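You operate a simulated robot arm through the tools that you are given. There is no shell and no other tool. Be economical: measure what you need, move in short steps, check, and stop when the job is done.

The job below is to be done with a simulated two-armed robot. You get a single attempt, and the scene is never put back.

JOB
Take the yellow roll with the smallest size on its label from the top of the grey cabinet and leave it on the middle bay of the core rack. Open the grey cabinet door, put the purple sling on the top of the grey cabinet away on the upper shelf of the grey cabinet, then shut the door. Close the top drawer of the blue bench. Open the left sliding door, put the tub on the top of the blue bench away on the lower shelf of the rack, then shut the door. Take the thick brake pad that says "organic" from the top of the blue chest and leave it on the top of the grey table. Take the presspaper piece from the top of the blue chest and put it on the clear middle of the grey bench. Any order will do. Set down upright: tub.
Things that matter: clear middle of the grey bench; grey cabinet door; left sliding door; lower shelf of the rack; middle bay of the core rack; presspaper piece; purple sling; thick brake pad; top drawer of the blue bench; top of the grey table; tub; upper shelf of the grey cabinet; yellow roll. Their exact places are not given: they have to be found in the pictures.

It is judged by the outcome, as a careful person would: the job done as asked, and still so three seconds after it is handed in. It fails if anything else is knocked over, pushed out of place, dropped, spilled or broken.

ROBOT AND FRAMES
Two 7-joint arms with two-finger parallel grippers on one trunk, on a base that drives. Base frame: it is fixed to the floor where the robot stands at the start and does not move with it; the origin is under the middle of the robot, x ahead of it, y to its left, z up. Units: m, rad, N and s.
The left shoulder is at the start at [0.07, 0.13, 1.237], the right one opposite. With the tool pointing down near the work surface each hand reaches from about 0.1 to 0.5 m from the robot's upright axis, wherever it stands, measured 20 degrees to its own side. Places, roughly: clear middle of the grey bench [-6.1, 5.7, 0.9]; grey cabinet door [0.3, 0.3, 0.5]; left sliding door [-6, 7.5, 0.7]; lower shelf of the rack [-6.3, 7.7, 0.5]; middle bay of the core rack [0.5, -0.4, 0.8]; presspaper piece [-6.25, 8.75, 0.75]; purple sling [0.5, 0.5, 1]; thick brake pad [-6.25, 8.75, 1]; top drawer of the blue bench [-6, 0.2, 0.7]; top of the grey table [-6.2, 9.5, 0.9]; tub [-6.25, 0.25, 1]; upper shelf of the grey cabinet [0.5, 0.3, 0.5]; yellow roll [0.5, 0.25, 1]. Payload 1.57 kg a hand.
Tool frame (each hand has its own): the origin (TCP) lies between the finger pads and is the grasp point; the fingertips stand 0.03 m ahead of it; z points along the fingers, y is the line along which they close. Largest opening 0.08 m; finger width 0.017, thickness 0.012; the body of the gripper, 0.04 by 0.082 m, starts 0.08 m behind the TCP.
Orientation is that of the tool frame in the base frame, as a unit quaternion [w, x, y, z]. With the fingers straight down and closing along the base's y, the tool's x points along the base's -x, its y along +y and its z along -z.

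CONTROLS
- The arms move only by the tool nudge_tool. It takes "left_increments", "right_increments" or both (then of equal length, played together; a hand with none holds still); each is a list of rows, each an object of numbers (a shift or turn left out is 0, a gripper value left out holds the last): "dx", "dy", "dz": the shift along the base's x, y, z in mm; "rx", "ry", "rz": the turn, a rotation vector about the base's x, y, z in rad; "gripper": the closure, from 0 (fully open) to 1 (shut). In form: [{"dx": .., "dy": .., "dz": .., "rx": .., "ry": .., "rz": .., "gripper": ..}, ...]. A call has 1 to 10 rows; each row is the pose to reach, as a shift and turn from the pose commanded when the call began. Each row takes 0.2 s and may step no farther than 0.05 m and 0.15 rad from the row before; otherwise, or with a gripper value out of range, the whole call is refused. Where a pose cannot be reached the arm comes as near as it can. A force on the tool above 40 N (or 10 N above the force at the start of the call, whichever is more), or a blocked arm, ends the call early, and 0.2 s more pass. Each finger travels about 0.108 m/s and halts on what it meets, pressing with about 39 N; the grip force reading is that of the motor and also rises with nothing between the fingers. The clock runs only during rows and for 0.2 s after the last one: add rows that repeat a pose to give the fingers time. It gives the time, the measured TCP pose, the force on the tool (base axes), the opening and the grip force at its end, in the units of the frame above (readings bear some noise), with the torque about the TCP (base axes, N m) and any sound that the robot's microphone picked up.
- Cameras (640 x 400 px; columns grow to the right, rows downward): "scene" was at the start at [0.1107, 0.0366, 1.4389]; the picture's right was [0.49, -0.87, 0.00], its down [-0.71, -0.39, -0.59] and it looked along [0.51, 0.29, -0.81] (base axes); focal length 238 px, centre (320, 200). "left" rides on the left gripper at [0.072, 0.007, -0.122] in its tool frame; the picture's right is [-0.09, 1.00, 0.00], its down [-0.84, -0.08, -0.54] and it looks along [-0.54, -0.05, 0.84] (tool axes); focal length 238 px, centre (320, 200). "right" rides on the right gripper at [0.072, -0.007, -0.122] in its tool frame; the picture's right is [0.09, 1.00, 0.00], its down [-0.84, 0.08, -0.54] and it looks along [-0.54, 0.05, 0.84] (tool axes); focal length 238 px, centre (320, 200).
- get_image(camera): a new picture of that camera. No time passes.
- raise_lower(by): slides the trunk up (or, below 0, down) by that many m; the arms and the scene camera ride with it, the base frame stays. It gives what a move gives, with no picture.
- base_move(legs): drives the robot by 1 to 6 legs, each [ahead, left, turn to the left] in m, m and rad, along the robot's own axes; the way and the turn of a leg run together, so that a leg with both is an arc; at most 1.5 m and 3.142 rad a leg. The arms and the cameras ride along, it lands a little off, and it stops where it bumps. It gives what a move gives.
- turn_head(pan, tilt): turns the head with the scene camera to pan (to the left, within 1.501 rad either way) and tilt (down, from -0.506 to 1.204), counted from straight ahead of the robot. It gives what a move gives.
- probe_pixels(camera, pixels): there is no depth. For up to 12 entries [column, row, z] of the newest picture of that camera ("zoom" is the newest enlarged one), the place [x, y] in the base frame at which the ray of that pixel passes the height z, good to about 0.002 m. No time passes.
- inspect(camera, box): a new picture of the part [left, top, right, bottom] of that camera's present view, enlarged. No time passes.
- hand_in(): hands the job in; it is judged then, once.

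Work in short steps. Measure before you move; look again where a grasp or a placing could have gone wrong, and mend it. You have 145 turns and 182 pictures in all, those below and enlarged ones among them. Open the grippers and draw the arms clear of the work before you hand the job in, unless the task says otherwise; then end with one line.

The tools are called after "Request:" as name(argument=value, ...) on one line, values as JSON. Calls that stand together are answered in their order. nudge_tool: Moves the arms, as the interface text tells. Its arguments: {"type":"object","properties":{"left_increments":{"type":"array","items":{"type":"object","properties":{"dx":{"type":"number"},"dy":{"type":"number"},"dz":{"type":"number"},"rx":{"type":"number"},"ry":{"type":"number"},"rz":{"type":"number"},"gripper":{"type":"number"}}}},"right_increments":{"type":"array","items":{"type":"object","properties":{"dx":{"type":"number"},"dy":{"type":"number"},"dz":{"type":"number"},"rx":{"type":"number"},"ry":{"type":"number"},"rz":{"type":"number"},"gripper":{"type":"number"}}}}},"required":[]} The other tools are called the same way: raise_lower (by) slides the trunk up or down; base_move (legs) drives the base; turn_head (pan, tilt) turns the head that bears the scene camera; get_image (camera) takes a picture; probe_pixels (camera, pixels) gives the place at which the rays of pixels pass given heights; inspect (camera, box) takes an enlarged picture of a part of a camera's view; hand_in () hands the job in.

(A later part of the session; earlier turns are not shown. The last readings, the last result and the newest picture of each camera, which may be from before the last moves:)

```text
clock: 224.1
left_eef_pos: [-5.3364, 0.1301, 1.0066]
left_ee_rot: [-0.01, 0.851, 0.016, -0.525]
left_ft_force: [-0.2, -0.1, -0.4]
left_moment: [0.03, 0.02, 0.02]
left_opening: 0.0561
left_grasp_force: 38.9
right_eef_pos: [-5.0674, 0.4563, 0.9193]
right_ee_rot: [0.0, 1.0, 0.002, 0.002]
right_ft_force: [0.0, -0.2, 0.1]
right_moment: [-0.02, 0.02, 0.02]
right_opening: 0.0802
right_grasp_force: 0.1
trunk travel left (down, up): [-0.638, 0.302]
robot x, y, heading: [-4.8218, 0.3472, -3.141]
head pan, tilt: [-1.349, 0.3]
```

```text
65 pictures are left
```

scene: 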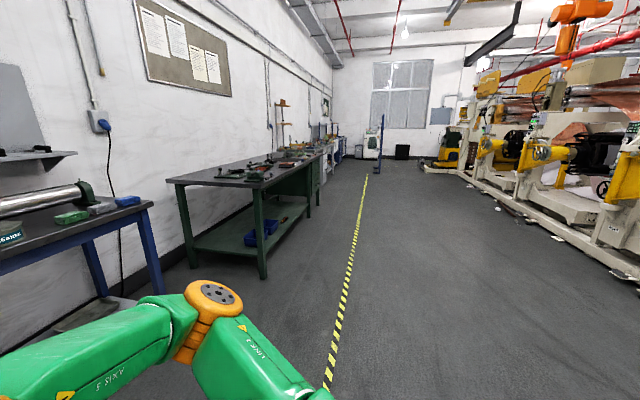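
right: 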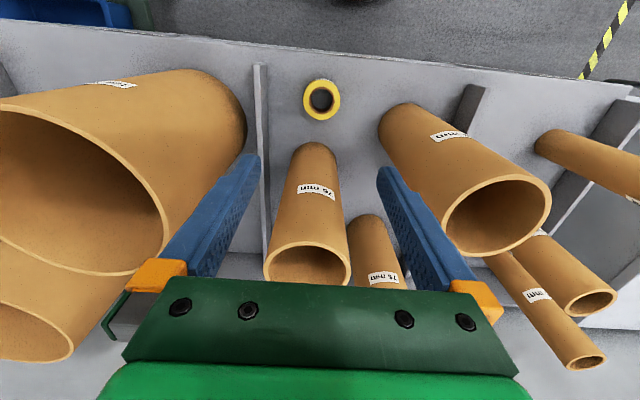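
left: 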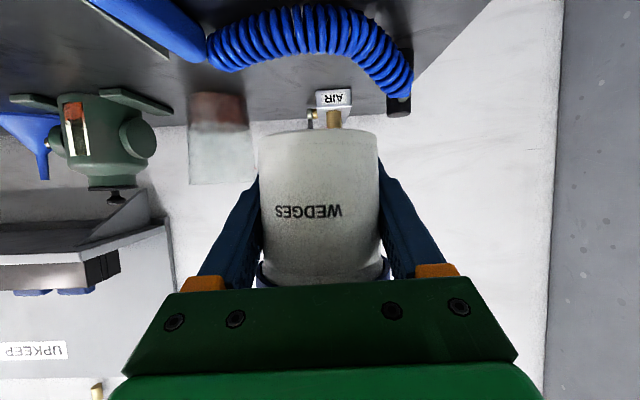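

The aisle along x≈-4.8 is clear. Drive sideways 6 m to y≈6.35 and look at the rack area.

Request:
base_move(legs=[[0, -1.5, 0], [0, -1.5, 0], [0, -1.5, 0], [0, -1.5, 0], [0, -0.6, 0]])

Request:
turn_head(pan=-0.5, tilt=0.35)

Request:
get_image(camera="scene")

```text
clock: 255.4
left_eef_pos: [-5.3657, 6.6846, 1.007]
left_ee_rot: [-0.011, 0.85, 0.016, -0.526]
left_ft_force: [0.8, 0.5, -1.3]
left_moment: [-0.01, 0.01, 0.06]
left_opening: 0.0552
left_grasp_force: 38.8
right_eef_pos: [-5.0981, 7.0123, 0.9198]
right_ee_rot: [0.0, 1.0, 0.001, 0.002]
right_ft_force: [-0.2, -0.7, -0.2]
right_moment: [-0.02, 0.04, 0.02]
right_opening: 0.0801
right_grasp_force: 0.0
trunk travel left (down, up): [-0.638, 0.302]
robot x, y, heading: [-4.8504, 6.9036, 3.138]
head pan, tilt: [-1.349, 0.3]
```

```text
clock: 256.6
left_eef_pos: [-5.3663, 6.6867, 1.0073]
left_ee_rot: [-0.01, 0.851, 0.016, -0.526]
left_ft_force: [-0.3, 0.0, 0.0]
left_moment: [-0.03, -0.03, 0.0]
left_opening: 0.0553
left_grasp_force: 38.6
right_eef_pos: [-5.0977, 7.0134, 0.9201]
right_ee_rot: [0.001, 1.0, 0.0, 0.002]
right_ft_force: [0.7, -0.4, 0.0]
right_moment: [-0.01, -0.02, -0.01]
right_opening: 0.08
right_grasp_force: 0.0
trunk travel left (down, up): [-0.638, 0.302]
robot x, y, heading: [-4.8454, 6.9024, 3.143]
head pan, tilt: [-0.499, 0.351]
```

```text
64 pictures are left
```

scene: 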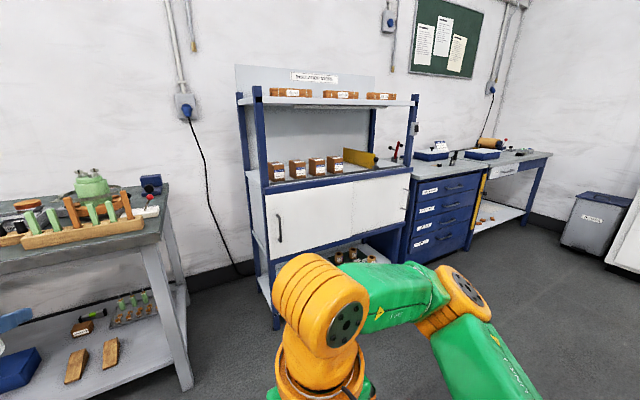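

The rack has two white sliding doors; left door handle at (280,228). I go closer, in front of it.

Request:
base_move(legs=[[0, -0.62, 0], [0.3, 0, 0]])

Request:
nudge_tool(right_increments=[{"dy": 45}, {"dy": 90}, {"dy": 135}, {"dy": 180}])

Request:
turn_head(pan=-0.05, tilt=0.5)

Request:
get_image(camera="scene")

```text
clock: 257.9
left_eef_pos: [-5.3685, 6.7545, 1.0083]
left_ee_rot: [-0.011, 0.851, 0.012, -0.526]
left_ft_force: [0.8, -0.3, -1.2]
left_moment: [-0.05, -0.01, 0.04]
left_opening: 0.0548
left_grasp_force: 39.7
right_eef_pos: [-5.0967, 7.0811, 0.918]
right_ee_rot: [0.002, 1.0, -0.002, 0.003]
right_ft_force: [0.3, 0.6, 0.1]
right_moment: [0.0, 0.03, -0.01]
right_opening: 0.0799
right_grasp_force: 0.1
trunk travel left (down, up): [-0.638, 0.302]
robot x, y, heading: [-4.8509, 6.9707, 3.136]
head pan, tilt: [-0.499, 0.351]
stopped in leg 1: the robot was blocked; the commanded pose is now the measured one
```

```text
clock: 258.9
left_eef_pos: [-5.3689, 6.755, 1.0069]
left_ee_rot: [-0.011, 0.851, 0.013, -0.525]
left_ft_force: [-0.2, 1.1, -0.5]
left_moment: [-0.05, -0.01, 0.03]
left_opening: 0.0549
left_grasp_force: 38.6
right_eef_pos: [-5.0951, 7.2615, 0.9203]
right_ee_rot: [0.002, 1.0, -0.002, 0.002]
right_ft_force: [0.6, 0.8, -0.4]
right_moment: [0.0, 0.0, 0.0]
right_opening: 0.0799
right_grasp_force: 0.1
trunk travel left (down, up): [-0.638, 0.302]
robot x, y, heading: [-4.8511, 6.9682, 3.137]
head pan, tilt: [-0.499, 0.351]
```

```text
clock: 259.8
left_eef_pos: [-5.3686, 6.7543, 1.0076]
left_ee_rot: [-0.011, 0.851, 0.014, -0.525]
left_ft_force: [0.7, -0.6, -1.5]
left_moment: [0.02, 0.06, 0.01]
left_opening: 0.055
left_grasp_force: 38.9
right_eef_pos: [-5.0957, 7.2594, 0.9203]
right_ee_rot: [0.0, 1.0, -0.003, 0.002]
right_ft_force: [0.3, -0.1, 0.0]
right_moment: [0.02, 0.02, -0.01]
right_opening: 0.08
right_grasp_force: 0.1
trunk travel left (down, up): [-0.638, 0.302]
robot x, y, heading: [-4.8478, 6.9697, 3.138]
head pan, tilt: [-0.051, 0.499]
```

```text
63 pictures are left
```

scene: 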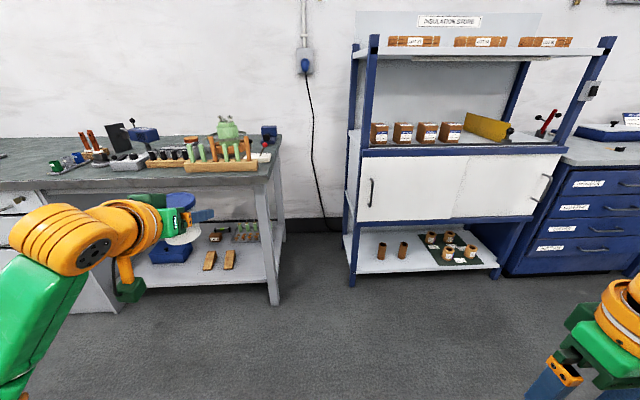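

A post on the right blocked me; I go ahead first (0.35), then right 0.58.

Request:
base_move(legs=[[0, 0.04, 0.004], [0.35, 0, 0], [0, -0.6, 0]])

Request:
turn_head(pan=-0.05, tilt=0.65)

Request:
get_image(camera="scene")

```text
clock: 265.6
left_eef_pos: [-5.7165, 7.323, 1.0075]
left_ee_rot: [-0.013, 0.851, 0.01, -0.525]
left_ft_force: [0.6, -0.5, -1.2]
left_moment: [-0.02, -0.02, 0.03]
left_opening: 0.0547
left_grasp_force: 39.1
right_eef_pos: [-5.4405, 7.8255, 0.919]
right_ee_rot: [0.0, 1.0, -0.006, 0.002]
right_ft_force: [0.6, 0.2, 0.2]
right_moment: [0.02, -0.05, 0.02]
right_opening: 0.0798
right_grasp_force: 0.2
trunk travel left (down, up): [-0.638, 0.302]
robot x, y, heading: [-5.1982, 7.5362, 3.129]
head pan, tilt: [-0.051, 0.499]
```

```text
clock: 266.3
left_eef_pos: [-5.7174, 7.3232, 1.009]
left_ee_rot: [-0.013, 0.851, 0.01, -0.525]
left_ft_force: [0.3, -0.1, -0.6]
left_moment: [0.0, 0.02, 0.02]
left_opening: 0.0549
left_grasp_force: 38.9
right_eef_pos: [-5.4409, 7.8262, 0.919]
right_ee_rot: [0.001, 1.0, -0.006, 0.002]
right_ft_force: [0.1, 1.0, 0.4]
right_moment: [0.02, -0.01, 0.03]
right_opening: 0.08
right_grasp_force: 0.0
trunk travel left (down, up): [-0.638, 0.302]
robot x, y, heading: [-5.199, 7.5323, 3.124]
head pan, tilt: [-0.051, 0.649]
```

```text
62 pictures are left
```

scene: 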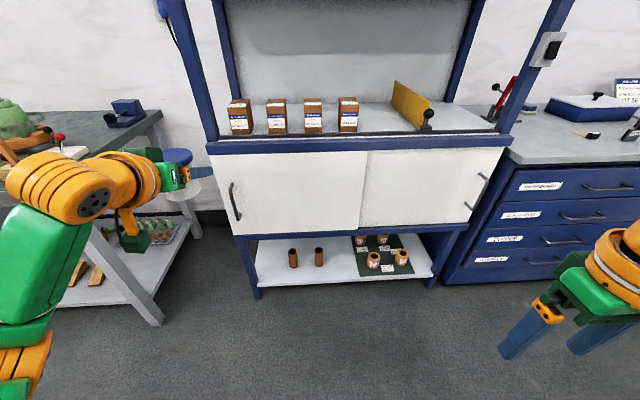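

I probe the rack: front leg foot (257,297), handle ends (232,184)/(238,221), door corners.

Request:
probe_pixels(camera="scene", pixels=[[257, 297, 0.0], [425, 288, 0.0], [232, 184, 0.75], [238, 221, 0.62], [210, 155, 0.85], [232, 235, 0.55], [365, 230, 0.55], [362, 150, 0.85], [470, 222, 0.55], [215, 143, 0.88]])

Request:
inspect(camera="scene", box=[190, 130, 390, 260])

```text
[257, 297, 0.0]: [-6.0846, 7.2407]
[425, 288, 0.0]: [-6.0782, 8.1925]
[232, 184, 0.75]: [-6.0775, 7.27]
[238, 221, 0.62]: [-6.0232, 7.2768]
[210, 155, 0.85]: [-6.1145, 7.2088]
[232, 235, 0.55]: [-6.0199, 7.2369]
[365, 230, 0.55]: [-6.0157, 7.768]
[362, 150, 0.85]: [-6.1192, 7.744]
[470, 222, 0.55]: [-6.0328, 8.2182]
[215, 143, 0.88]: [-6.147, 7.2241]
```

```text
3.08 times, centred on (290, 195) of scene
```

zoom: 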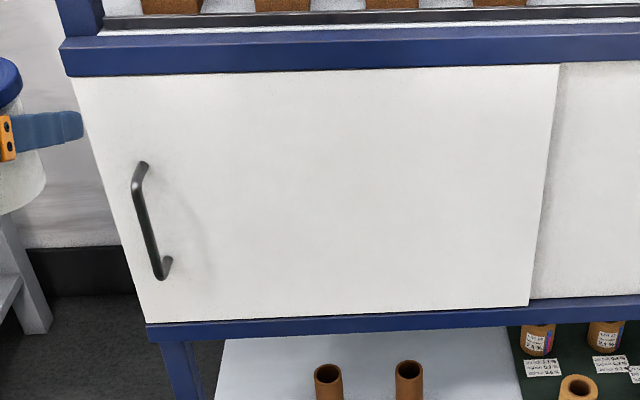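

Handle at ≈(-6.035,7.275,z 0.61–0.78). I rotate the right hand to point forward at z≈0.71 and draw the left hand (tub) back 0.1, then shift the base left so the right hand faces the handle.

Request:
nudge_tool(right_increments=[{"ry": 0.15, "dx": -25, "dy": -24, "dz": -10, "gripper": 0}, {"ry": 0.3, "dx": -50, "dy": -48, "dz": -30}, {"ry": 0.45, "dx": -75, "dy": -72, "dz": -50}, {"ry": 0.6, "dx": -100, "dy": -96, "dz": -70}, {"ry": 0.75, "dx": -125, "dy": -120, "dz": -90}, {"ry": 0.9, "dx": -150, "dy": -144, "dz": -110}, {"ry": 1.05, "dx": -175, "dy": -168, "dz": -130}, {"ry": 1.2, "dx": -200, "dy": -192, "dz": -150}, {"ry": 1.35, "dx": -225, "dy": -216, "dz": -170}, {"ry": 1.5, "dx": -250, "dy": -240, "dz": -190}], left_increments=[{"dx": 10}, {"dx": 20}, {"dx": 30}, {"dx": 40}, {"dx": 50}, {"dx": 60}, {"dx": 70}, {"dx": 80}, {"dx": 90}, {"dx": 100}])

Request:
base_move(legs=[[0, 0.25, 0.015]])

Request:
get_image(camera="right")

Request:
get_image(camera="scene")

```text
clock: 268.5
left_eef_pos: [-5.6173, 7.3228, 1.0083]
left_ee_rot: [-0.015, 0.851, 0.01, -0.525]
left_ft_force: [0.7, -0.3, -0.5]
left_moment: [0.03, 0.02, -0.01]
left_opening: 0.0549
left_grasp_force: 38.6
right_eef_pos: [-5.6763, 7.5348, 0.7895]
right_ee_rot: [-0.002, 0.738, -0.01, -0.675]
right_ft_force: [-0.2, 1.0, -0.1]
right_moment: [-0.01, 0.0, 0.02]
right_opening: 0.0801
right_grasp_force: 0.0
right hand out of reach, approached as far as the arm can: row 4, 5, 7, 8, 9, 10
trunk travel left (down, up): [-0.638, 0.302]
robot x, y, heading: [-5.1979, 7.5355, 3.123]
head pan, tilt: [-0.051, 0.649]
```

```text
clock: 270.3
left_eef_pos: [-5.6142, 7.0651, 1.0079]
left_ee_rot: [-0.009, 0.85, 0.017, -0.526]
left_ft_force: [-0.1, -0.2, -0.6]
left_moment: [0.0, 0.03, 0.01]
left_opening: 0.0551
left_grasp_force: 39.1
right_eef_pos: [-5.6771, 7.2762, 0.7888]
right_ee_rot: [0.004, 0.74, -0.004, -0.673]
right_ft_force: [0.0, -0.5, -1.2]
right_moment: [0.02, 0.03, -0.04]
right_opening: 0.0799
right_grasp_force: 0.1
trunk travel left (down, up): [-0.638, 0.302]
robot x, y, heading: [-5.1967, 7.2845, -3.135]
head pan, tilt: [-0.051, 0.649]
```

```text
60 pictures are left
```

right: 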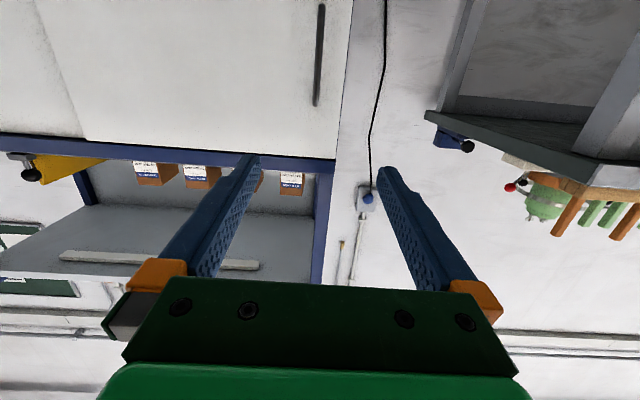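

```text
59 pictures are left
```

scene: 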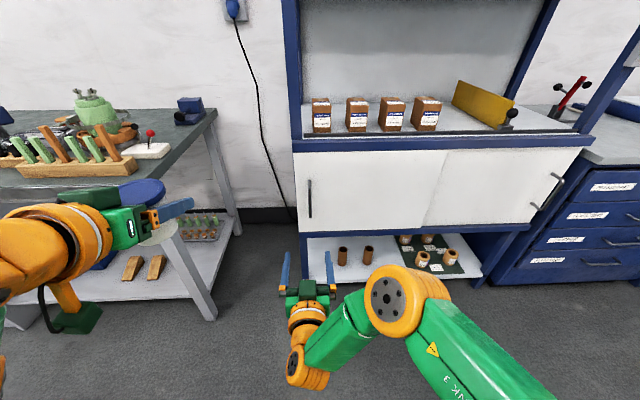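

Handle aligned with the right hand (col 318). I check the grey bench corner versus the tub's path before driving ahead.

Request:
probe_pixels(camera="scene", pixels=[[212, 318, 0.0], [238, 232, 0.0], [217, 108, 0.88], [175, 172, 0.85], [310, 180, 0.78], [310, 217, 0.62]])

Request:
raise_lower(by=-0.08)

```text
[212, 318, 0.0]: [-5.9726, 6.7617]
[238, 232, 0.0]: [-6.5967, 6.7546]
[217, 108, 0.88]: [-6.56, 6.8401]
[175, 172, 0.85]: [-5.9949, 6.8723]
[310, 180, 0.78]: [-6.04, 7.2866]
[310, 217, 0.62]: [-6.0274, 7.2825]
```

```text
clock: 271.5
left_eef_pos: [-5.6131, 7.0645, 0.9283]
left_ee_rot: [-0.009, 0.851, 0.017, -0.526]
left_ft_force: [0.2, 0.2, 0.3]
left_moment: [-0.02, 0.0, -0.04]
left_opening: 0.055
left_grasp_force: 38.8
right_eef_pos: [-5.6774, 7.2777, 0.7078]
right_ee_rot: [0.002, 0.739, -0.006, -0.674]
right_ft_force: [-0.3, 0.9, 0.1]
right_moment: [0.05, -0.01, -0.04]
right_opening: 0.0799
right_grasp_force: 0.1
trunk travel left (down, up): [-0.558, 0.382]
robot x, y, heading: [-5.1941, 7.285, -3.134]
head pan, tilt: [-0.051, 0.649]
```

Bench end y≈6.87; clear. Drive ahead 0.3 and check the right camera.

Request:
base_move(legs=[[0.3, -0.007, -0.006]])

Request:
get_image(camera="right")

```text
clock: 273.5
left_eef_pos: [-5.9158, 7.0712, 0.9287]
left_ee_rot: [-0.009, 0.851, 0.017, -0.525]
left_ft_force: [-0.5, 0.0, -0.9]
left_moment: [0.0, 0.04, 0.01]
left_opening: 0.0547
left_grasp_force: 39.2
right_eef_pos: [-5.9786, 7.2817, 0.7093]
right_ee_rot: [0.003, 0.739, -0.004, -0.674]
right_ft_force: [-0.9, -0.2, -0.2]
right_moment: [0.0, 0.01, 0.01]
right_opening: 0.0802
right_grasp_force: 0.0
trunk travel left (down, up): [-0.558, 0.382]
robot x, y, heading: [-5.4972, 7.2892, -3.135]
head pan, tilt: [-0.051, 0.649]
```

```text
58 pictures are left
```

right: 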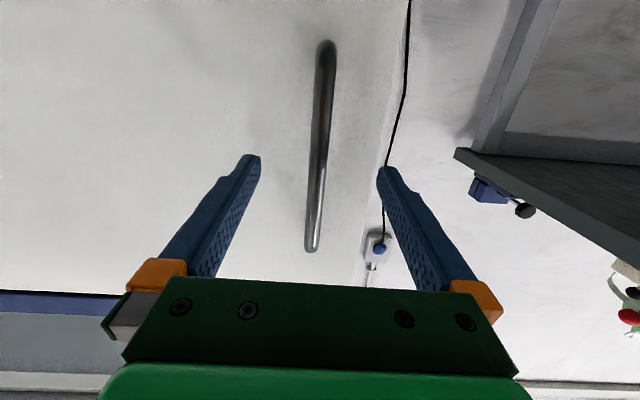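

Handle is centred. Ahead 0.05 and close the right gripper.

Request:
base_move(legs=[[0.05, 0.0, 0]])

Request:
nudge_tool(right_increments=[{"gripper": 1}, {"gripper": 1}, {"gripper": 1}, {"gripper": 1}])

Request:
get_image(camera="right")

```text
clock: 274.5
left_eef_pos: [-5.9485, 7.0718, 0.9292]
left_ee_rot: [-0.01, 0.85, 0.016, -0.527]
left_ft_force: [-0.6, 0.4, -0.7]
left_moment: [-0.06, 0.0, 0.0]
left_opening: 0.0548
left_grasp_force: 39.3
right_eef_pos: [-6.0083, 7.281, 0.7108]
right_ee_rot: [0.004, 0.738, -0.004, -0.675]
right_ft_force: [13.1, 2.2, 5.7]
right_moment: [-0.06, 0.23, -0.03]
right_opening: 0.08
right_grasp_force: 0.0
trunk travel left (down, up): [-0.558, 0.382]
robot x, y, heading: [-5.538, 7.2926, -3.136]
head pan, tilt: [-0.051, 0.649]
stopped in leg 1: the force on the tool passed its limit at 136 N (the readings are from after the stop); the commanded pose is now the measured one
```

```text
clock: 275.5
left_eef_pos: [-5.9489, 7.0755, 0.9305]
left_ee_rot: [-0.009, 0.85, 0.016, -0.527]
left_ft_force: [-0.2, 1.2, -1.5]
left_moment: [-0.01, 0.05, -0.02]
left_opening: 0.0545
left_grasp_force: 39.0
right_eef_pos: [-6.0099, 7.284, 0.7094]
right_ee_rot: [0.004, 0.738, -0.005, -0.674]
right_ft_force: [21.8, 11.6, -2.7]
right_moment: [0.49, 0.21, 0.08]
right_opening: 0.0119
right_grasp_force: 29.4
trunk travel left (down, up): [-0.558, 0.382]
robot x, y, heading: [-5.5353, 7.2894, -3.139]
head pan, tilt: [-0.051, 0.649]
```

```text
57 pictures are left
```

right: 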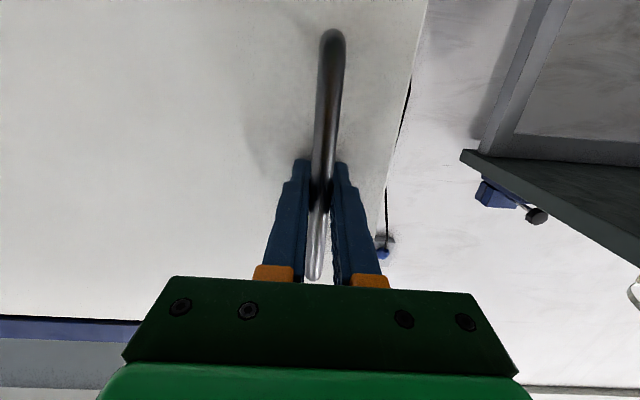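

Handle gripped (fingertips touched the door). Ease back 5 mm and slide the door right by driving sideways 0.2 m, then 0.2 m.

Request:
base_move(legs=[[-0.005, 0, 0], [0, -0.2, 0], [0, -0.18, 0]])

Request:
get_image(camera="scene")

```text
clock: 278.5
left_eef_pos: [-5.949, 7.4587, 0.9287]
left_ee_rot: [-0.011, 0.851, 0.016, -0.525]
left_ft_force: [0.0, -0.2, -1.4]
left_moment: [-0.01, -0.01, 0.0]
left_opening: 0.055
left_grasp_force: 38.6
right_eef_pos: [-6.0079, 7.6697, 0.7088]
right_ee_rot: [0.002, 0.74, -0.006, -0.672]
right_ft_force: [-12.6, -1.9, 18.5]
right_moment: [0.43, -0.02, -0.08]
right_opening: 0.0116
right_grasp_force: 29.5
trunk travel left (down, up): [-0.558, 0.382]
robot x, y, heading: [-5.5327, 7.6752, 3.138]
head pan, tilt: [-0.051, 0.649]
```

```text
56 pictures are left
```

scene: 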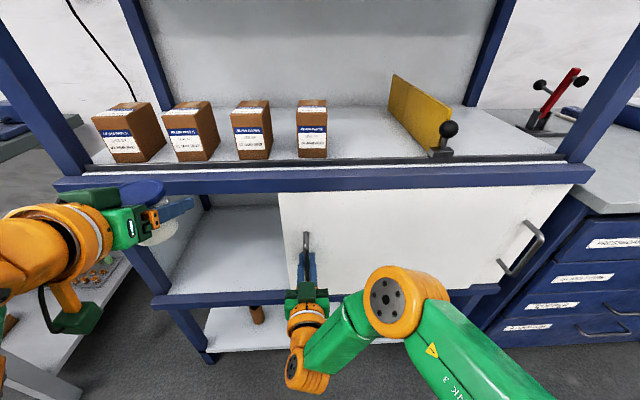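

Left door open (opening y≈7.25–7.60), shelf empty. Release the right hand, back off, and fold the right hand away.

Request:
nudge_tool(right_increments=[{"gripper": 0.5}, {"gripper": 0.5}, {"gripper": 0.5}])

Request:
base_move(legs=[[-0.28, 0.03, 0.003]])

Request:
nudge_tool(right_increments=[{"ry": -0.14, "dx": 22, "dy": 20}, {"ry": -0.28, "dx": 44, "dy": 40}, {"ry": -0.42, "dx": 66, "dy": 60}, {"ry": -0.56, "dx": 88, "dy": 80}, {"ry": -0.7, "dx": 110, "dy": 100}, {"ry": -0.84, "dx": 132, "dy": 120}, {"ry": -0.98, "dx": 154, "dy": 140}, {"ry": -1.12, "dx": 176, "dy": 160}, {"ry": -1.26, "dx": 198, "dy": 180}, {"ry": -1.4, "dx": 220, "dy": 200}])

Request:
raise_lower(by=-0.31)

Request:
get_image(camera="scene")

Request:
get_image(camera="left")

```text
clock: 279.3
left_eef_pos: [-5.9497, 7.4606, 0.9286]
left_ee_rot: [-0.011, 0.852, 0.015, -0.524]
left_ft_force: [-0.2, 0.2, -0.5]
left_moment: [-0.03, 0.02, 0.0]
left_opening: 0.0547
left_grasp_force: 39.7
right_eef_pos: [-6.0077, 7.6707, 0.7089]
right_ee_rot: [0.003, 0.74, -0.005, -0.672]
right_ft_force: [0.0, 0.4, 0.6]
right_moment: [-0.05, 0.0, -0.01]
right_opening: 0.0401
right_grasp_force: 0.0
trunk travel left (down, up): [-0.558, 0.382]
robot x, y, heading: [-5.5337, 7.6777, 3.144]
head pan, tilt: [-0.051, 0.649]
```

```text
clock: 281.3
left_eef_pos: [-5.6707, 7.4281, 0.9279]
left_ee_rot: [-0.01, 0.851, 0.017, -0.525]
left_ft_force: [-0.9, 0.4, -0.5]
left_moment: [0.02, 0.01, 0.01]
left_opening: 0.0545
left_grasp_force: 39.1
right_eef_pos: [-5.7307, 7.6372, 0.7069]
right_ee_rot: [0.004, 0.74, -0.003, -0.672]
right_ft_force: [0.2, 0.5, 0.0]
right_moment: [0.0, -0.01, 0.03]
right_opening: 0.0397
right_grasp_force: 0.0
trunk travel left (down, up): [-0.558, 0.382]
robot x, y, heading: [-5.2558, 7.6507, -3.131]
head pan, tilt: [-0.051, 0.649]
```

```text
clock: 283.5
left_eef_pos: [-5.6699, 7.4292, 0.9279]
left_ee_rot: [-0.008, 0.851, 0.018, -0.525]
left_ft_force: [0.1, 0.1, -0.4]
left_moment: [0.01, -0.04, 0.06]
left_opening: 0.0548
left_grasp_force: 39.3
right_eef_pos: [-5.5138, 7.8401, 0.709]
right_ee_rot: [0.004, 0.999, -0.005, -0.036]
right_ft_force: [0.4, 0.2, -0.8]
right_moment: [-0.02, -0.01, 0.01]
right_opening: 0.0401
right_grasp_force: 0.0
right hand out of reach, approached as far as the arm can: row 7, 8, 9, 10
trunk travel left (down, up): [-0.558, 0.382]
robot x, y, heading: [-5.2533, 7.6449, -3.141]
head pan, tilt: [-0.051, 0.649]
```

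```text
clock: 286.6
left_eef_pos: [-5.6705, 7.4286, 0.617]
left_ee_rot: [-0.008, 0.851, 0.019, -0.525]
left_ft_force: [0.2, -0.2, -0.4]
left_moment: [0.01, 0.01, 0.02]
left_opening: 0.055
left_grasp_force: 39.0
right_eef_pos: [-5.5141, 7.8389, 0.3987]
right_ee_rot: [0.002, 0.999, -0.005, -0.035]
right_ft_force: [-0.1, -1.2, 0.9]
right_moment: [0.02, 0.02, 0.0]
right_opening: 0.0399
right_grasp_force: 0.1
trunk travel left (down, up): [-0.248, 0.692]
robot x, y, heading: [-5.2552, 7.6485, -3.141]
head pan, tilt: [-0.051, 0.649]
```

```text
55 pictures are left
```

scene: 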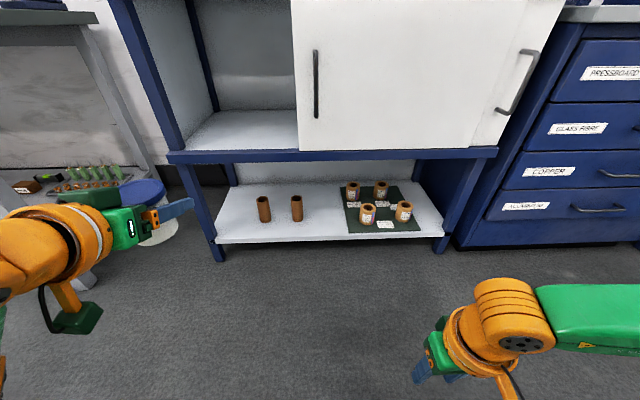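

```text
54 pictures are left
```

left: 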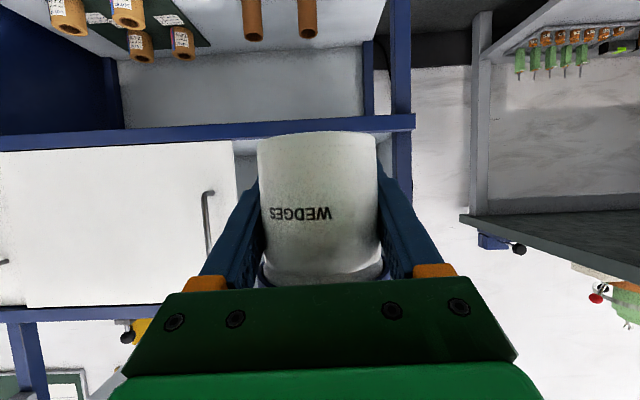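

I probe the opening: shelf front edge and door edge.

Request:
probe_pixels(camera="scene", pixels=[[240, 151, 0.5], [240, 151, 0.52], [240, 151, 0.54], [298, 149, 0.52], [185, 150, 0.52], [214, 108, 0.52], [246, 110, 0.52], [240, 157, 0.5]])

Request:
probe_pixels(camera="left", pixels=[[240, 140, 0.5], [240, 140, 0.52], [240, 140, 0.54], [235, 180, 0.6], [410, 120, 0.5]])

```text
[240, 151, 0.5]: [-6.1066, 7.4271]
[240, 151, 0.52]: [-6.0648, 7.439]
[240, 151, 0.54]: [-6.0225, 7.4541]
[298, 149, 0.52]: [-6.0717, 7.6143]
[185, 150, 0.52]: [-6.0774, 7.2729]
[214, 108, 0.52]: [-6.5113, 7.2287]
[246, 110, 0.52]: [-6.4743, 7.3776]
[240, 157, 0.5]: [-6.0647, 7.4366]
```

```text
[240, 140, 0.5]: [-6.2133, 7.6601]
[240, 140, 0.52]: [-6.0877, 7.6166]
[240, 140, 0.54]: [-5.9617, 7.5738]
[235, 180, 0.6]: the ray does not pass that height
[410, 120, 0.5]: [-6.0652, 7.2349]
```

Shelf top z≈0.525, front edge x≈-6.05. I drive ahead 0.3 (right hand stays clear), then extend the left arm.

Request:
base_move(legs=[[0.3, 0.0, 0]])

Request:
nudge_tool(left_increments=[{"dx": -40}, {"dx": -80}, {"dx": -120}])

Request:
get_image(camera="scene")

Request:
get_image(camera="left")

```text
clock: 288.6
left_eef_pos: [-5.9723, 7.4268, 0.618]
left_ee_rot: [-0.009, 0.851, 0.018, -0.525]
left_ft_force: [-0.2, 0.3, -0.4]
left_moment: [0.01, 0.0, 0.0]
left_opening: 0.0548
left_grasp_force: 39.1
right_eef_pos: [-5.8169, 7.8391, 0.3995]
right_ee_rot: [0.001, 0.999, -0.006, -0.036]
right_ft_force: [-0.3, 0.2, 0.0]
right_moment: [0.01, -0.04, 0.0]
right_opening: 0.0402
right_grasp_force: 0.0
trunk travel left (down, up): [-0.248, 0.692]
robot x, y, heading: [-5.5589, 7.6466, -3.136]
head pan, tilt: [-0.051, 0.649]
```

```text
clock: 289.4
left_eef_pos: [-6.0916, 7.4261, 0.617]
left_ee_rot: [-0.009, 0.851, 0.017, -0.525]
left_ft_force: [-0.2, -0.1, -0.6]
left_moment: [0.02, 0.01, -0.01]
left_opening: 0.0547
left_grasp_force: 38.8
right_eef_pos: [-5.8168, 7.8386, 0.3989]
right_ee_rot: [0.002, 0.999, -0.006, -0.035]
right_ft_force: [0.4, -0.3, 0.4]
right_moment: [-0.01, -0.02, 0.04]
right_opening: 0.0399
right_grasp_force: 0.0
trunk travel left (down, up): [-0.248, 0.692]
robot x, y, heading: [-5.5579, 7.6448, -3.141]
head pan, tilt: [-0.051, 0.649]
```

```text
53 pictures are left
```

scene: 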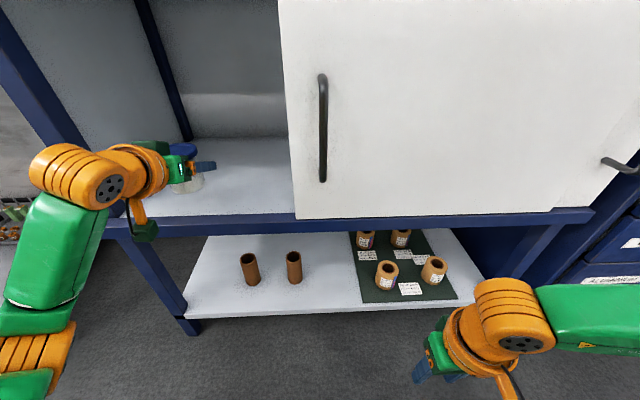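

```text
52 pictures are left
```

left: 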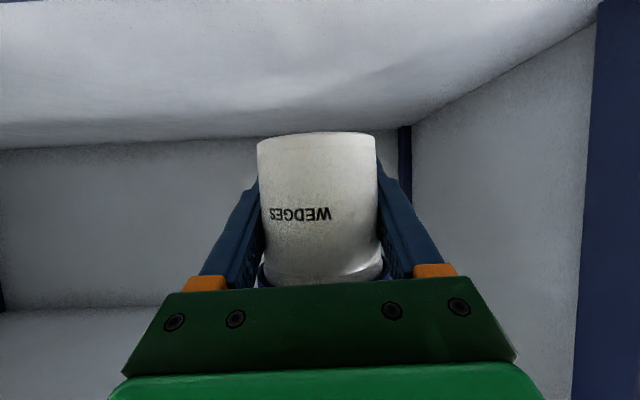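

Inside the opening. Extend 75 mm more, lower 48 mm, then check force.

Request:
nudge_tool(left_increments=[{"dx": -40}, {"dx": -75}, {"dx": -75, "dz": -25}, {"dx": -75, "dz": -45}, {"dx": -75, "dz": -50}])

Request:
get_image(camera="left")

```text
clock: 290.6
left_eef_pos: [-6.1688, 7.4272, 0.5679]
left_ee_rot: [-0.009, 0.851, 0.018, -0.525]
left_ft_force: [-0.7, -0.3, -0.3]
left_moment: [-0.02, 0.0, -0.02]
left_opening: 0.055
left_grasp_force: 38.8
right_eef_pos: [-5.8156, 7.8377, 0.3994]
right_ee_rot: [0.002, 0.999, -0.006, -0.036]
right_ft_force: [0.4, -0.2, -0.1]
right_moment: [0.02, -0.01, 0.02]
right_opening: 0.0399
right_grasp_force: 0.1
trunk travel left (down, up): [-0.248, 0.692]
robot x, y, heading: [-5.5558, 7.6468, -3.137]
head pan, tilt: [-0.051, 0.649]
```

```text
51 pictures are left
```

left: 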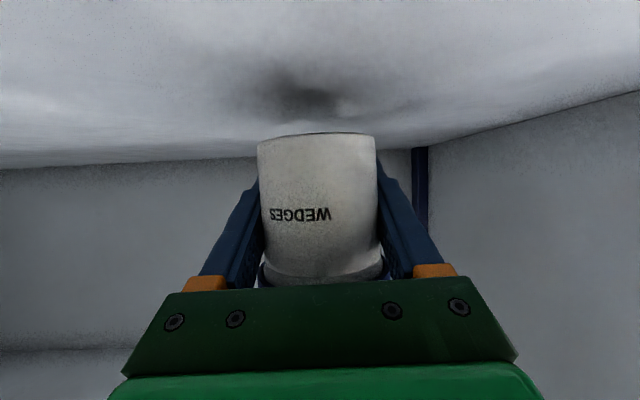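

Close to the shelf. Lower in 4 mm steps until contact.

Request:
nudge_tool(left_increments=[{"dz": -4}, {"dz": -8}, {"dz": -12}])

```text
clock: 291.4
left_eef_pos: [-6.1689, 7.4279, 0.5557]
left_ee_rot: [-0.009, 0.851, 0.017, -0.524]
left_ft_force: [0.6, 0.6, -0.9]
left_moment: [-0.03, -0.02, -0.04]
left_opening: 0.0543
left_grasp_force: 39.0
right_eef_pos: [-5.8167, 7.8378, 0.3984]
right_ee_rot: [0.001, 0.999, -0.006, -0.036]
right_ft_force: [-0.5, -0.8, 0.9]
right_moment: [-0.01, -0.01, -0.02]
right_opening: 0.0401
right_grasp_force: 0.1
trunk travel left (down, up): [-0.248, 0.692]
robot x, y, heading: [-5.5586, 7.6462, -3.145]
head pan, tilt: [-0.051, 0.649]
```

Request:
nudge_tool(left_increments=[{"dz": -4}, {"dz": -8}, {"dz": -12}, {"dz": -15}])

Request:
get_image(camera="left")

```text
clock: 292.4
left_eef_pos: [-6.1673, 7.4282, 0.5466]
left_ee_rot: [-0.008, 0.848, 0.017, -0.53]
left_ft_force: [-6.9, -0.7, 17.5]
left_moment: [-0.41, -0.41, -0.2]
left_opening: 0.0545
left_grasp_force: 39.2
right_eef_pos: [-5.8159, 7.8395, 0.4005]
right_ee_rot: [0.004, 0.999, -0.006, -0.038]
right_ft_force: [0.3, 0.8, 1.2]
right_moment: [0.02, -0.02, -0.02]
right_opening: 0.0399
right_grasp_force: 0.1
trunk travel left (down, up): [-0.248, 0.692]
robot x, y, heading: [-5.5562, 7.6466, -3.136]
head pan, tilt: [-0.051, 0.649]
```

```text
50 pictures are left
```

left: 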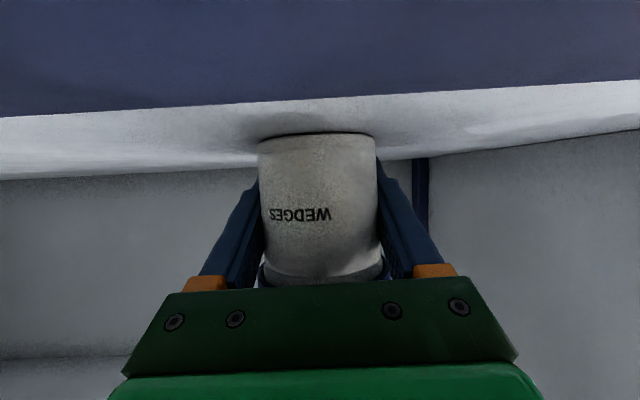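

Tub is on the shelf. Ease 2 mm, open, and retreat straight back.

Request:
nudge_tool(left_increments=[{"dz": 2}, {"dz": 2, "gripper": 0}, {"dz": 2}, {"dz": 2}, {"dz": 2, "dx": 30}, {"dz": 2, "dx": 70}, {"dz": 4, "dx": 110}, {"dz": 4, "dx": 150}])

Request:
get_image(camera="left")

Request:
get_image(camera="scene")

```text
clock: 294.2
left_eef_pos: [-6.0175, 7.4272, 0.5478]
left_ee_rot: [-0.01, 0.85, 0.016, -0.527]
left_ft_force: [-12.1, 0.0, 14.8]
left_moment: [-0.61, 0.64, -0.67]
left_opening: 0.0798
left_grasp_force: 0.0
right_eef_pos: [-5.8161, 7.8379, 0.3993]
right_ee_rot: [0.002, 0.999, -0.007, -0.036]
right_ft_force: [0.3, 0.0, 0.3]
right_moment: [0.0, 0.0, 0.0]
right_opening: 0.04
right_grasp_force: 0.0
trunk travel left (down, up): [-0.248, 0.692]
robot x, y, heading: [-5.5588, 7.6486, -3.137]
head pan, tilt: [-0.051, 0.649]
```

```text
49 pictures are left
```

left: 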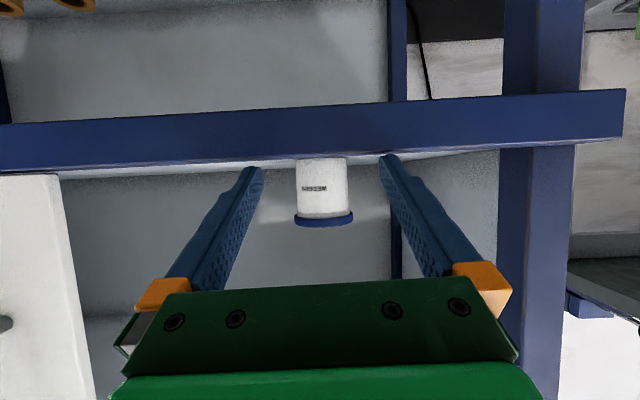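

```text
48 pictures are left
```

scene: 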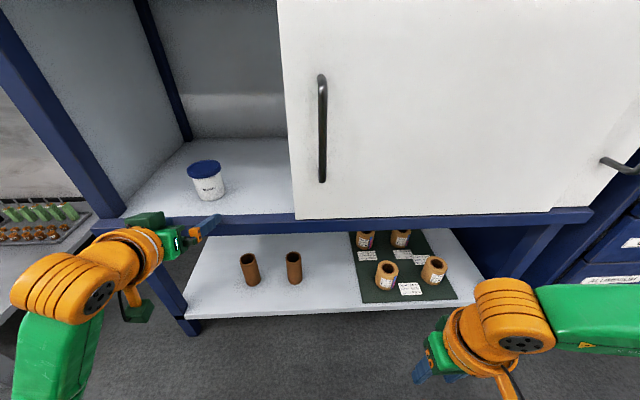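

Tub stands upright on the shelf. Now to shut the door with the left hand: lift clear, back off, raise, shift right to the handle (y≈7.67).

Request:
nudge_tool(left_increments=[{"dz": 20, "dx": 20}, {"dz": 40, "dx": 40}])

Request:
base_move(legs=[[-0.1, 0, 0], [0, -0.243, 0]])

Request:
raise_lower(by=0.115)

Request:
get_image(camera="left")

```text
clock: 294.8
left_eef_pos: [-5.9766, 7.427, 0.5852]
left_ee_rot: [-0.009, 0.851, 0.017, -0.524]
left_ft_force: [-0.4, 0.1, 1.3]
left_moment: [0.03, 0.0, 0.0]
left_opening: 0.08
left_grasp_force: 0.0
right_eef_pos: [-5.8155, 7.8377, 0.4]
right_ee_rot: [0.003, 0.999, -0.006, -0.037]
right_ft_force: [-0.1, 0.3, -0.1]
right_moment: [0.02, -0.02, 0.02]
right_opening: 0.04
right_grasp_force: 0.0
trunk travel left (down, up): [-0.248, 0.692]
robot x, y, heading: [-5.5572, 7.6485, -3.139]
head pan, tilt: [-0.051, 0.649]
```

```text
clock: 297.4
left_eef_pos: [-5.8798, 7.6732, 0.5857]
left_ee_rot: [-0.009, 0.851, 0.018, -0.525]
left_ft_force: [0.0, 0.2, -0.6]
left_moment: [0.01, 0.0, -0.05]
left_opening: 0.0801
left_grasp_force: 0.1
right_eef_pos: [-5.7196, 8.0852, 0.3986]
right_ee_rot: [0.003, 0.999, -0.005, -0.036]
right_ft_force: [-0.8, 0.3, -0.4]
right_moment: [-0.06, 0.01, 0.02]
right_opening: 0.04
right_grasp_force: 0.0
trunk travel left (down, up): [-0.248, 0.692]
robot x, y, heading: [-5.4572, 7.8928, -3.135]
head pan, tilt: [-0.051, 0.649]
```

```text
clock: 298.8
left_eef_pos: [-5.8808, 7.6733, 0.7001]
left_ee_rot: [-0.008, 0.851, 0.019, -0.525]
left_ft_force: [-0.5, 0.9, -1.2]
left_moment: [0.0, 0.02, -0.01]
left_opening: 0.0799
left_grasp_force: 0.1
right_eef_pos: [-5.719, 8.0853, 0.5149]
right_ee_rot: [0.002, 0.999, -0.005, -0.037]
right_ft_force: [-0.1, -0.4, -0.7]
right_moment: [0.02, 0.01, 0.01]
right_opening: 0.04
right_grasp_force: 0.1
trunk travel left (down, up): [-0.363, 0.577]
robot x, y, heading: [-5.4607, 7.8943, -3.138]
head pan, tilt: [-0.051, 0.649]
```

```text
47 pictures are left
```

left: 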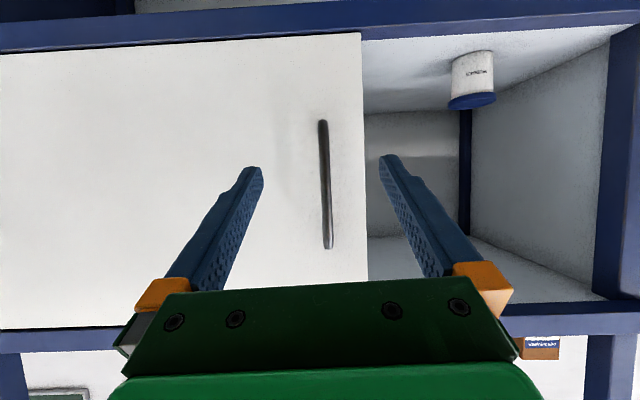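

Handle centred (col 325). Ahead 0.118, close, then slide left.

Request:
base_move(legs=[[0.09, 0, 0], [0.027, 0, 0]])

Request:
nudge_tool(left_increments=[{"gripper": 1}, {"gripper": 1}, {"gripper": 1}, {"gripper": 1}])

Request:
get_image(camera="left")

```text
clock: 300.4
left_eef_pos: [-5.9972, 7.6747, 0.701]
left_ee_rot: [-0.009, 0.851, 0.018, -0.525]
left_ft_force: [0.2, -0.7, 0.2]
left_moment: [-0.01, 0.0, -0.02]
left_opening: 0.08
left_grasp_force: 0.1
right_eef_pos: [-5.8356, 8.0844, 0.515]
right_ee_rot: [0.003, 0.999, -0.006, -0.036]
right_ft_force: [-0.6, -0.9, -0.9]
right_moment: [-0.04, -0.01, 0.01]
right_opening: 0.0402
right_grasp_force: 0.0
trunk travel left (down, up): [-0.363, 0.577]
robot x, y, heading: [-5.5739, 7.8911, -3.136]
head pan, tilt: [-0.051, 0.649]
```

```text
clock: 301.4
left_eef_pos: [-5.9961, 7.6724, 0.6999]
left_ee_rot: [-0.009, 0.851, 0.018, -0.525]
left_ft_force: [1.8, 0.2, -1.1]
left_moment: [-0.6, 0.02, 0.0]
left_opening: 0.012
left_grasp_force: 29.1
right_eef_pos: [-5.8361, 8.0841, 0.516]
right_ee_rot: [0.002, 0.999, -0.006, -0.037]
right_ft_force: [0.1, 0.5, -0.3]
right_moment: [-0.03, 0.05, -0.02]
right_opening: 0.0401
right_grasp_force: 0.0
trunk travel left (down, up): [-0.363, 0.577]
robot x, y, heading: [-5.5774, 7.8889, -3.136]
head pan, tilt: [-0.051, 0.649]
```

```text
46 pictures are left
```

left: 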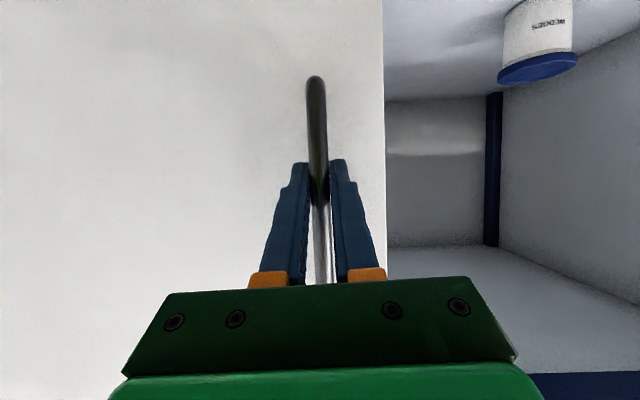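

Gripped. Slide left 0.36 m then small steps until it stops.

Request:
base_move(legs=[[0, 0.2, 0], [0, 0.165, 0], [0, 0.012, 0], [0, 0.012, 0]])

Request:
get_image(camera="scene")

```text
clock: 304.7
left_eef_pos: [-5.9959, 7.284, 0.7003]
left_ee_rot: [-0.008, 0.852, 0.016, -0.523]
left_ft_force: [-14.4, 9.2, 7.7]
left_moment: [-0.51, 0.16, -0.08]
left_opening: 0.012
left_grasp_force: 28.7
right_eef_pos: [-5.8351, 7.695, 0.5125]
right_ee_rot: [0.004, 0.999, -0.006, -0.035]
right_ft_force: [-0.1, 0.5, -0.1]
right_moment: [-0.01, 0.02, 0.01]
right_opening: 0.0401
right_grasp_force: 0.0
trunk travel left (down, up): [-0.363, 0.577]
robot x, y, heading: [-5.5714, 7.4995, -3.134]
head pan, tilt: [-0.051, 0.649]
```

```text
45 pictures are left
```

scene: 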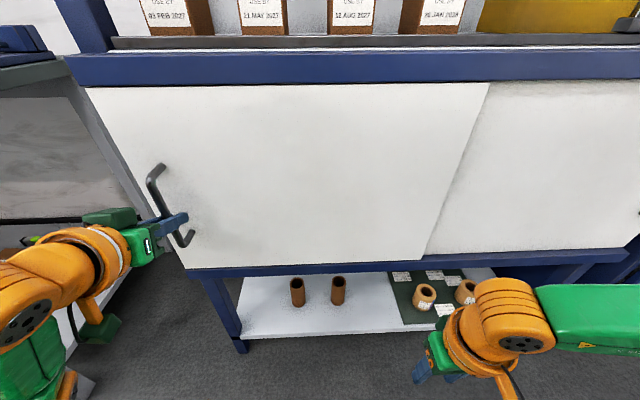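

Door shut (handle back at y 7.284). A last tiny push, release, back off, and go to the blue chest with the trunk raised.

Request:
base_move(legs=[[0, 0.008, 0]])

Request:
nudge_tool(left_increments=[{"gripper": 0.4}, {"gripper": 0.4}, {"gripper": 0.4}])

Request:
base_move(legs=[[-0.3, 0, -0.006], [0, -1.2, 0]])

Request:
raise_lower(by=0.4)

Request:
turn_head(pan=0.0, tilt=0.6)

Request:
get_image(camera="scene")

```text
clock: 305.8
left_eef_pos: [-5.9945, 7.2833, 0.7]
left_ee_rot: [-0.013, 0.852, 0.006, -0.523]
left_ft_force: [-4.0, 9.5, 3.9]
left_moment: [-0.48, 0.18, -0.15]
left_opening: 0.0118
left_grasp_force: 29.3
right_eef_pos: [-5.8317, 7.689, 0.5146]
right_ee_rot: [0.003, 0.999, -0.009, -0.037]
right_ft_force: [-1.2, -0.3, 0.3]
right_moment: [0.0, 0.01, 0.01]
right_opening: 0.0397
right_grasp_force: 0.0
trunk travel left (down, up): [-0.363, 0.577]
robot x, y, heading: [-5.5759, 7.4958, 3.138]
head pan, tilt: [-0.051, 0.649]
stopped in leg 1: the force on the tool passed its limit at 41 N (the readings are from after the stop); the commanded pose is now the measured one
```

```text
clock: 306.6
left_eef_pos: [-5.9949, 7.2804, 0.6998]
left_ee_rot: [-0.014, 0.852, 0.008, -0.523]
left_ft_force: [-0.1, -0.3, 0.1]
left_moment: [0.03, 0.02, -0.01]
left_opening: 0.0479
left_grasp_force: 0.0
right_eef_pos: [-5.833, 7.6868, 0.5141]
right_ee_rot: [0.002, 0.999, -0.007, -0.038]
right_ft_force: [1.0, 0.2, 1.0]
right_moment: [-0.01, 0.0, 0.0]
right_opening: 0.04
right_grasp_force: 0.0
trunk travel left (down, up): [-0.363, 0.577]
robot x, y, heading: [-5.5765, 7.4964, 3.14]
head pan, tilt: [-0.051, 0.649]
```

```text
clock: 314.3
left_eef_pos: [-5.6957, 8.463, 0.7003]
left_ee_rot: [-0.011, 0.852, 0.013, -0.523]
left_ft_force: [-0.4, -0.6, -1.0]
left_moment: [0.0, 0.01, 0.0]
left_opening: 0.0479
left_grasp_force: 0.0
right_eef_pos: [-5.5359, 8.8711, 0.5151]
right_ee_rot: [0.002, 0.999, -0.003, -0.037]
right_ft_force: [-0.2, -0.1, 0.7]
right_moment: [-0.02, -0.03, 0.02]
right_opening: 0.0401
right_grasp_force: 0.1
trunk travel left (down, up): [-0.363, 0.577]
robot x, y, heading: [-5.2796, 8.6817, -3.133]
head pan, tilt: [-0.051, 0.649]
```

```text
clock: 318.1
left_eef_pos: [-5.6962, 8.4632, 1.0994]
left_ee_rot: [-0.012, 0.852, 0.012, -0.523]
left_ft_force: [-0.9, 0.9, 0.3]
left_moment: [-0.02, -0.01, 0.0]
left_opening: 0.0481
left_grasp_force: 0.1
right_eef_pos: [-5.5366, 8.8707, 0.9149]
right_ee_rot: [0.002, 0.999, -0.003, -0.037]
right_ft_force: [-0.3, 0.0, -0.7]
right_moment: [0.01, 0.01, 0.0]
right_opening: 0.04
right_grasp_force: 0.0
trunk travel left (down, up): [-0.763, 0.177]
robot x, y, heading: [-5.2769, 8.6769, -3.13]
head pan, tilt: [-0.051, 0.649]
```

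```text
clock: 318.7
left_eef_pos: [-5.6961, 8.4614, 1.1005]
left_ee_rot: [-0.011, 0.853, 0.013, -0.522]
left_ft_force: [-0.9, 0.7, 0.1]
left_moment: [0.03, 0.02, 0.02]
left_opening: 0.0481
left_grasp_force: 0.1
right_eef_pos: [-5.537, 8.8712, 0.9149]
right_ee_rot: [0.002, 0.999, -0.003, -0.036]
right_ft_force: [0.5, 0.7, -0.2]
right_moment: [0.04, 0.0, -0.02]
right_opening: 0.0403
right_grasp_force: 0.0
trunk travel left (down, up): [-0.763, 0.177]
robot x, y, heading: [-5.2753, 8.681, -3.133]
head pan, tilt: [0.0, 0.6]
```

```text
44 pictures are left
```

scene: 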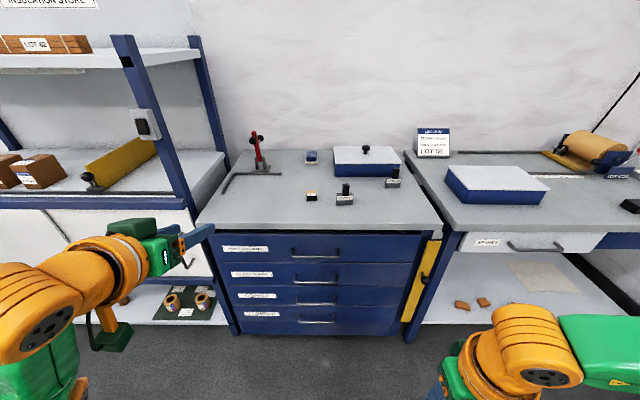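

The chest top holds several small pieces. I enlarge to read them.

Request:
inspect(camera="scene", box=[290, 140, 410, 210])

Request:
probe_pixels(camera="scene", pixels=[[198, 228, 0.88], [442, 226, 0.88], [198, 228, 0.93], [237, 150, 0.93], [320, 335, 0.0], [311, 200, 0.9], [345, 204, 0.9], [392, 187, 0.9], [312, 162, 0.9]])

```text
5.33 times, centred on (350, 175) of scene
```

zoom: 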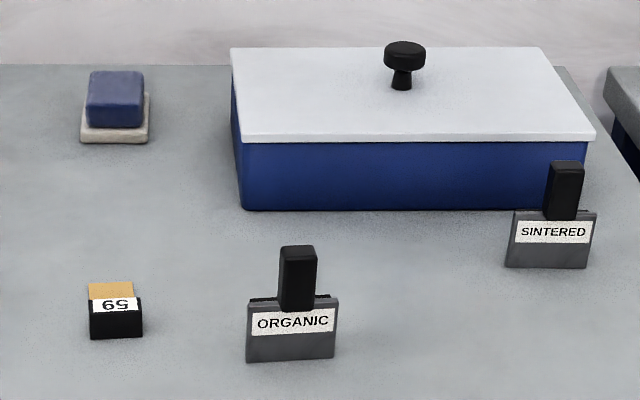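

```text
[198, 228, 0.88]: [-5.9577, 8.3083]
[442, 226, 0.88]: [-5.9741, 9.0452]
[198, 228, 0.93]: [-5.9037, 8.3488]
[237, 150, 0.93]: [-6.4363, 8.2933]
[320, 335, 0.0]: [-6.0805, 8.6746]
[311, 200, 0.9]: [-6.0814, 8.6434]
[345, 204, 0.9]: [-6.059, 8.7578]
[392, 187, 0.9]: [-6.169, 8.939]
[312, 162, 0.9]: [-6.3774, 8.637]
```

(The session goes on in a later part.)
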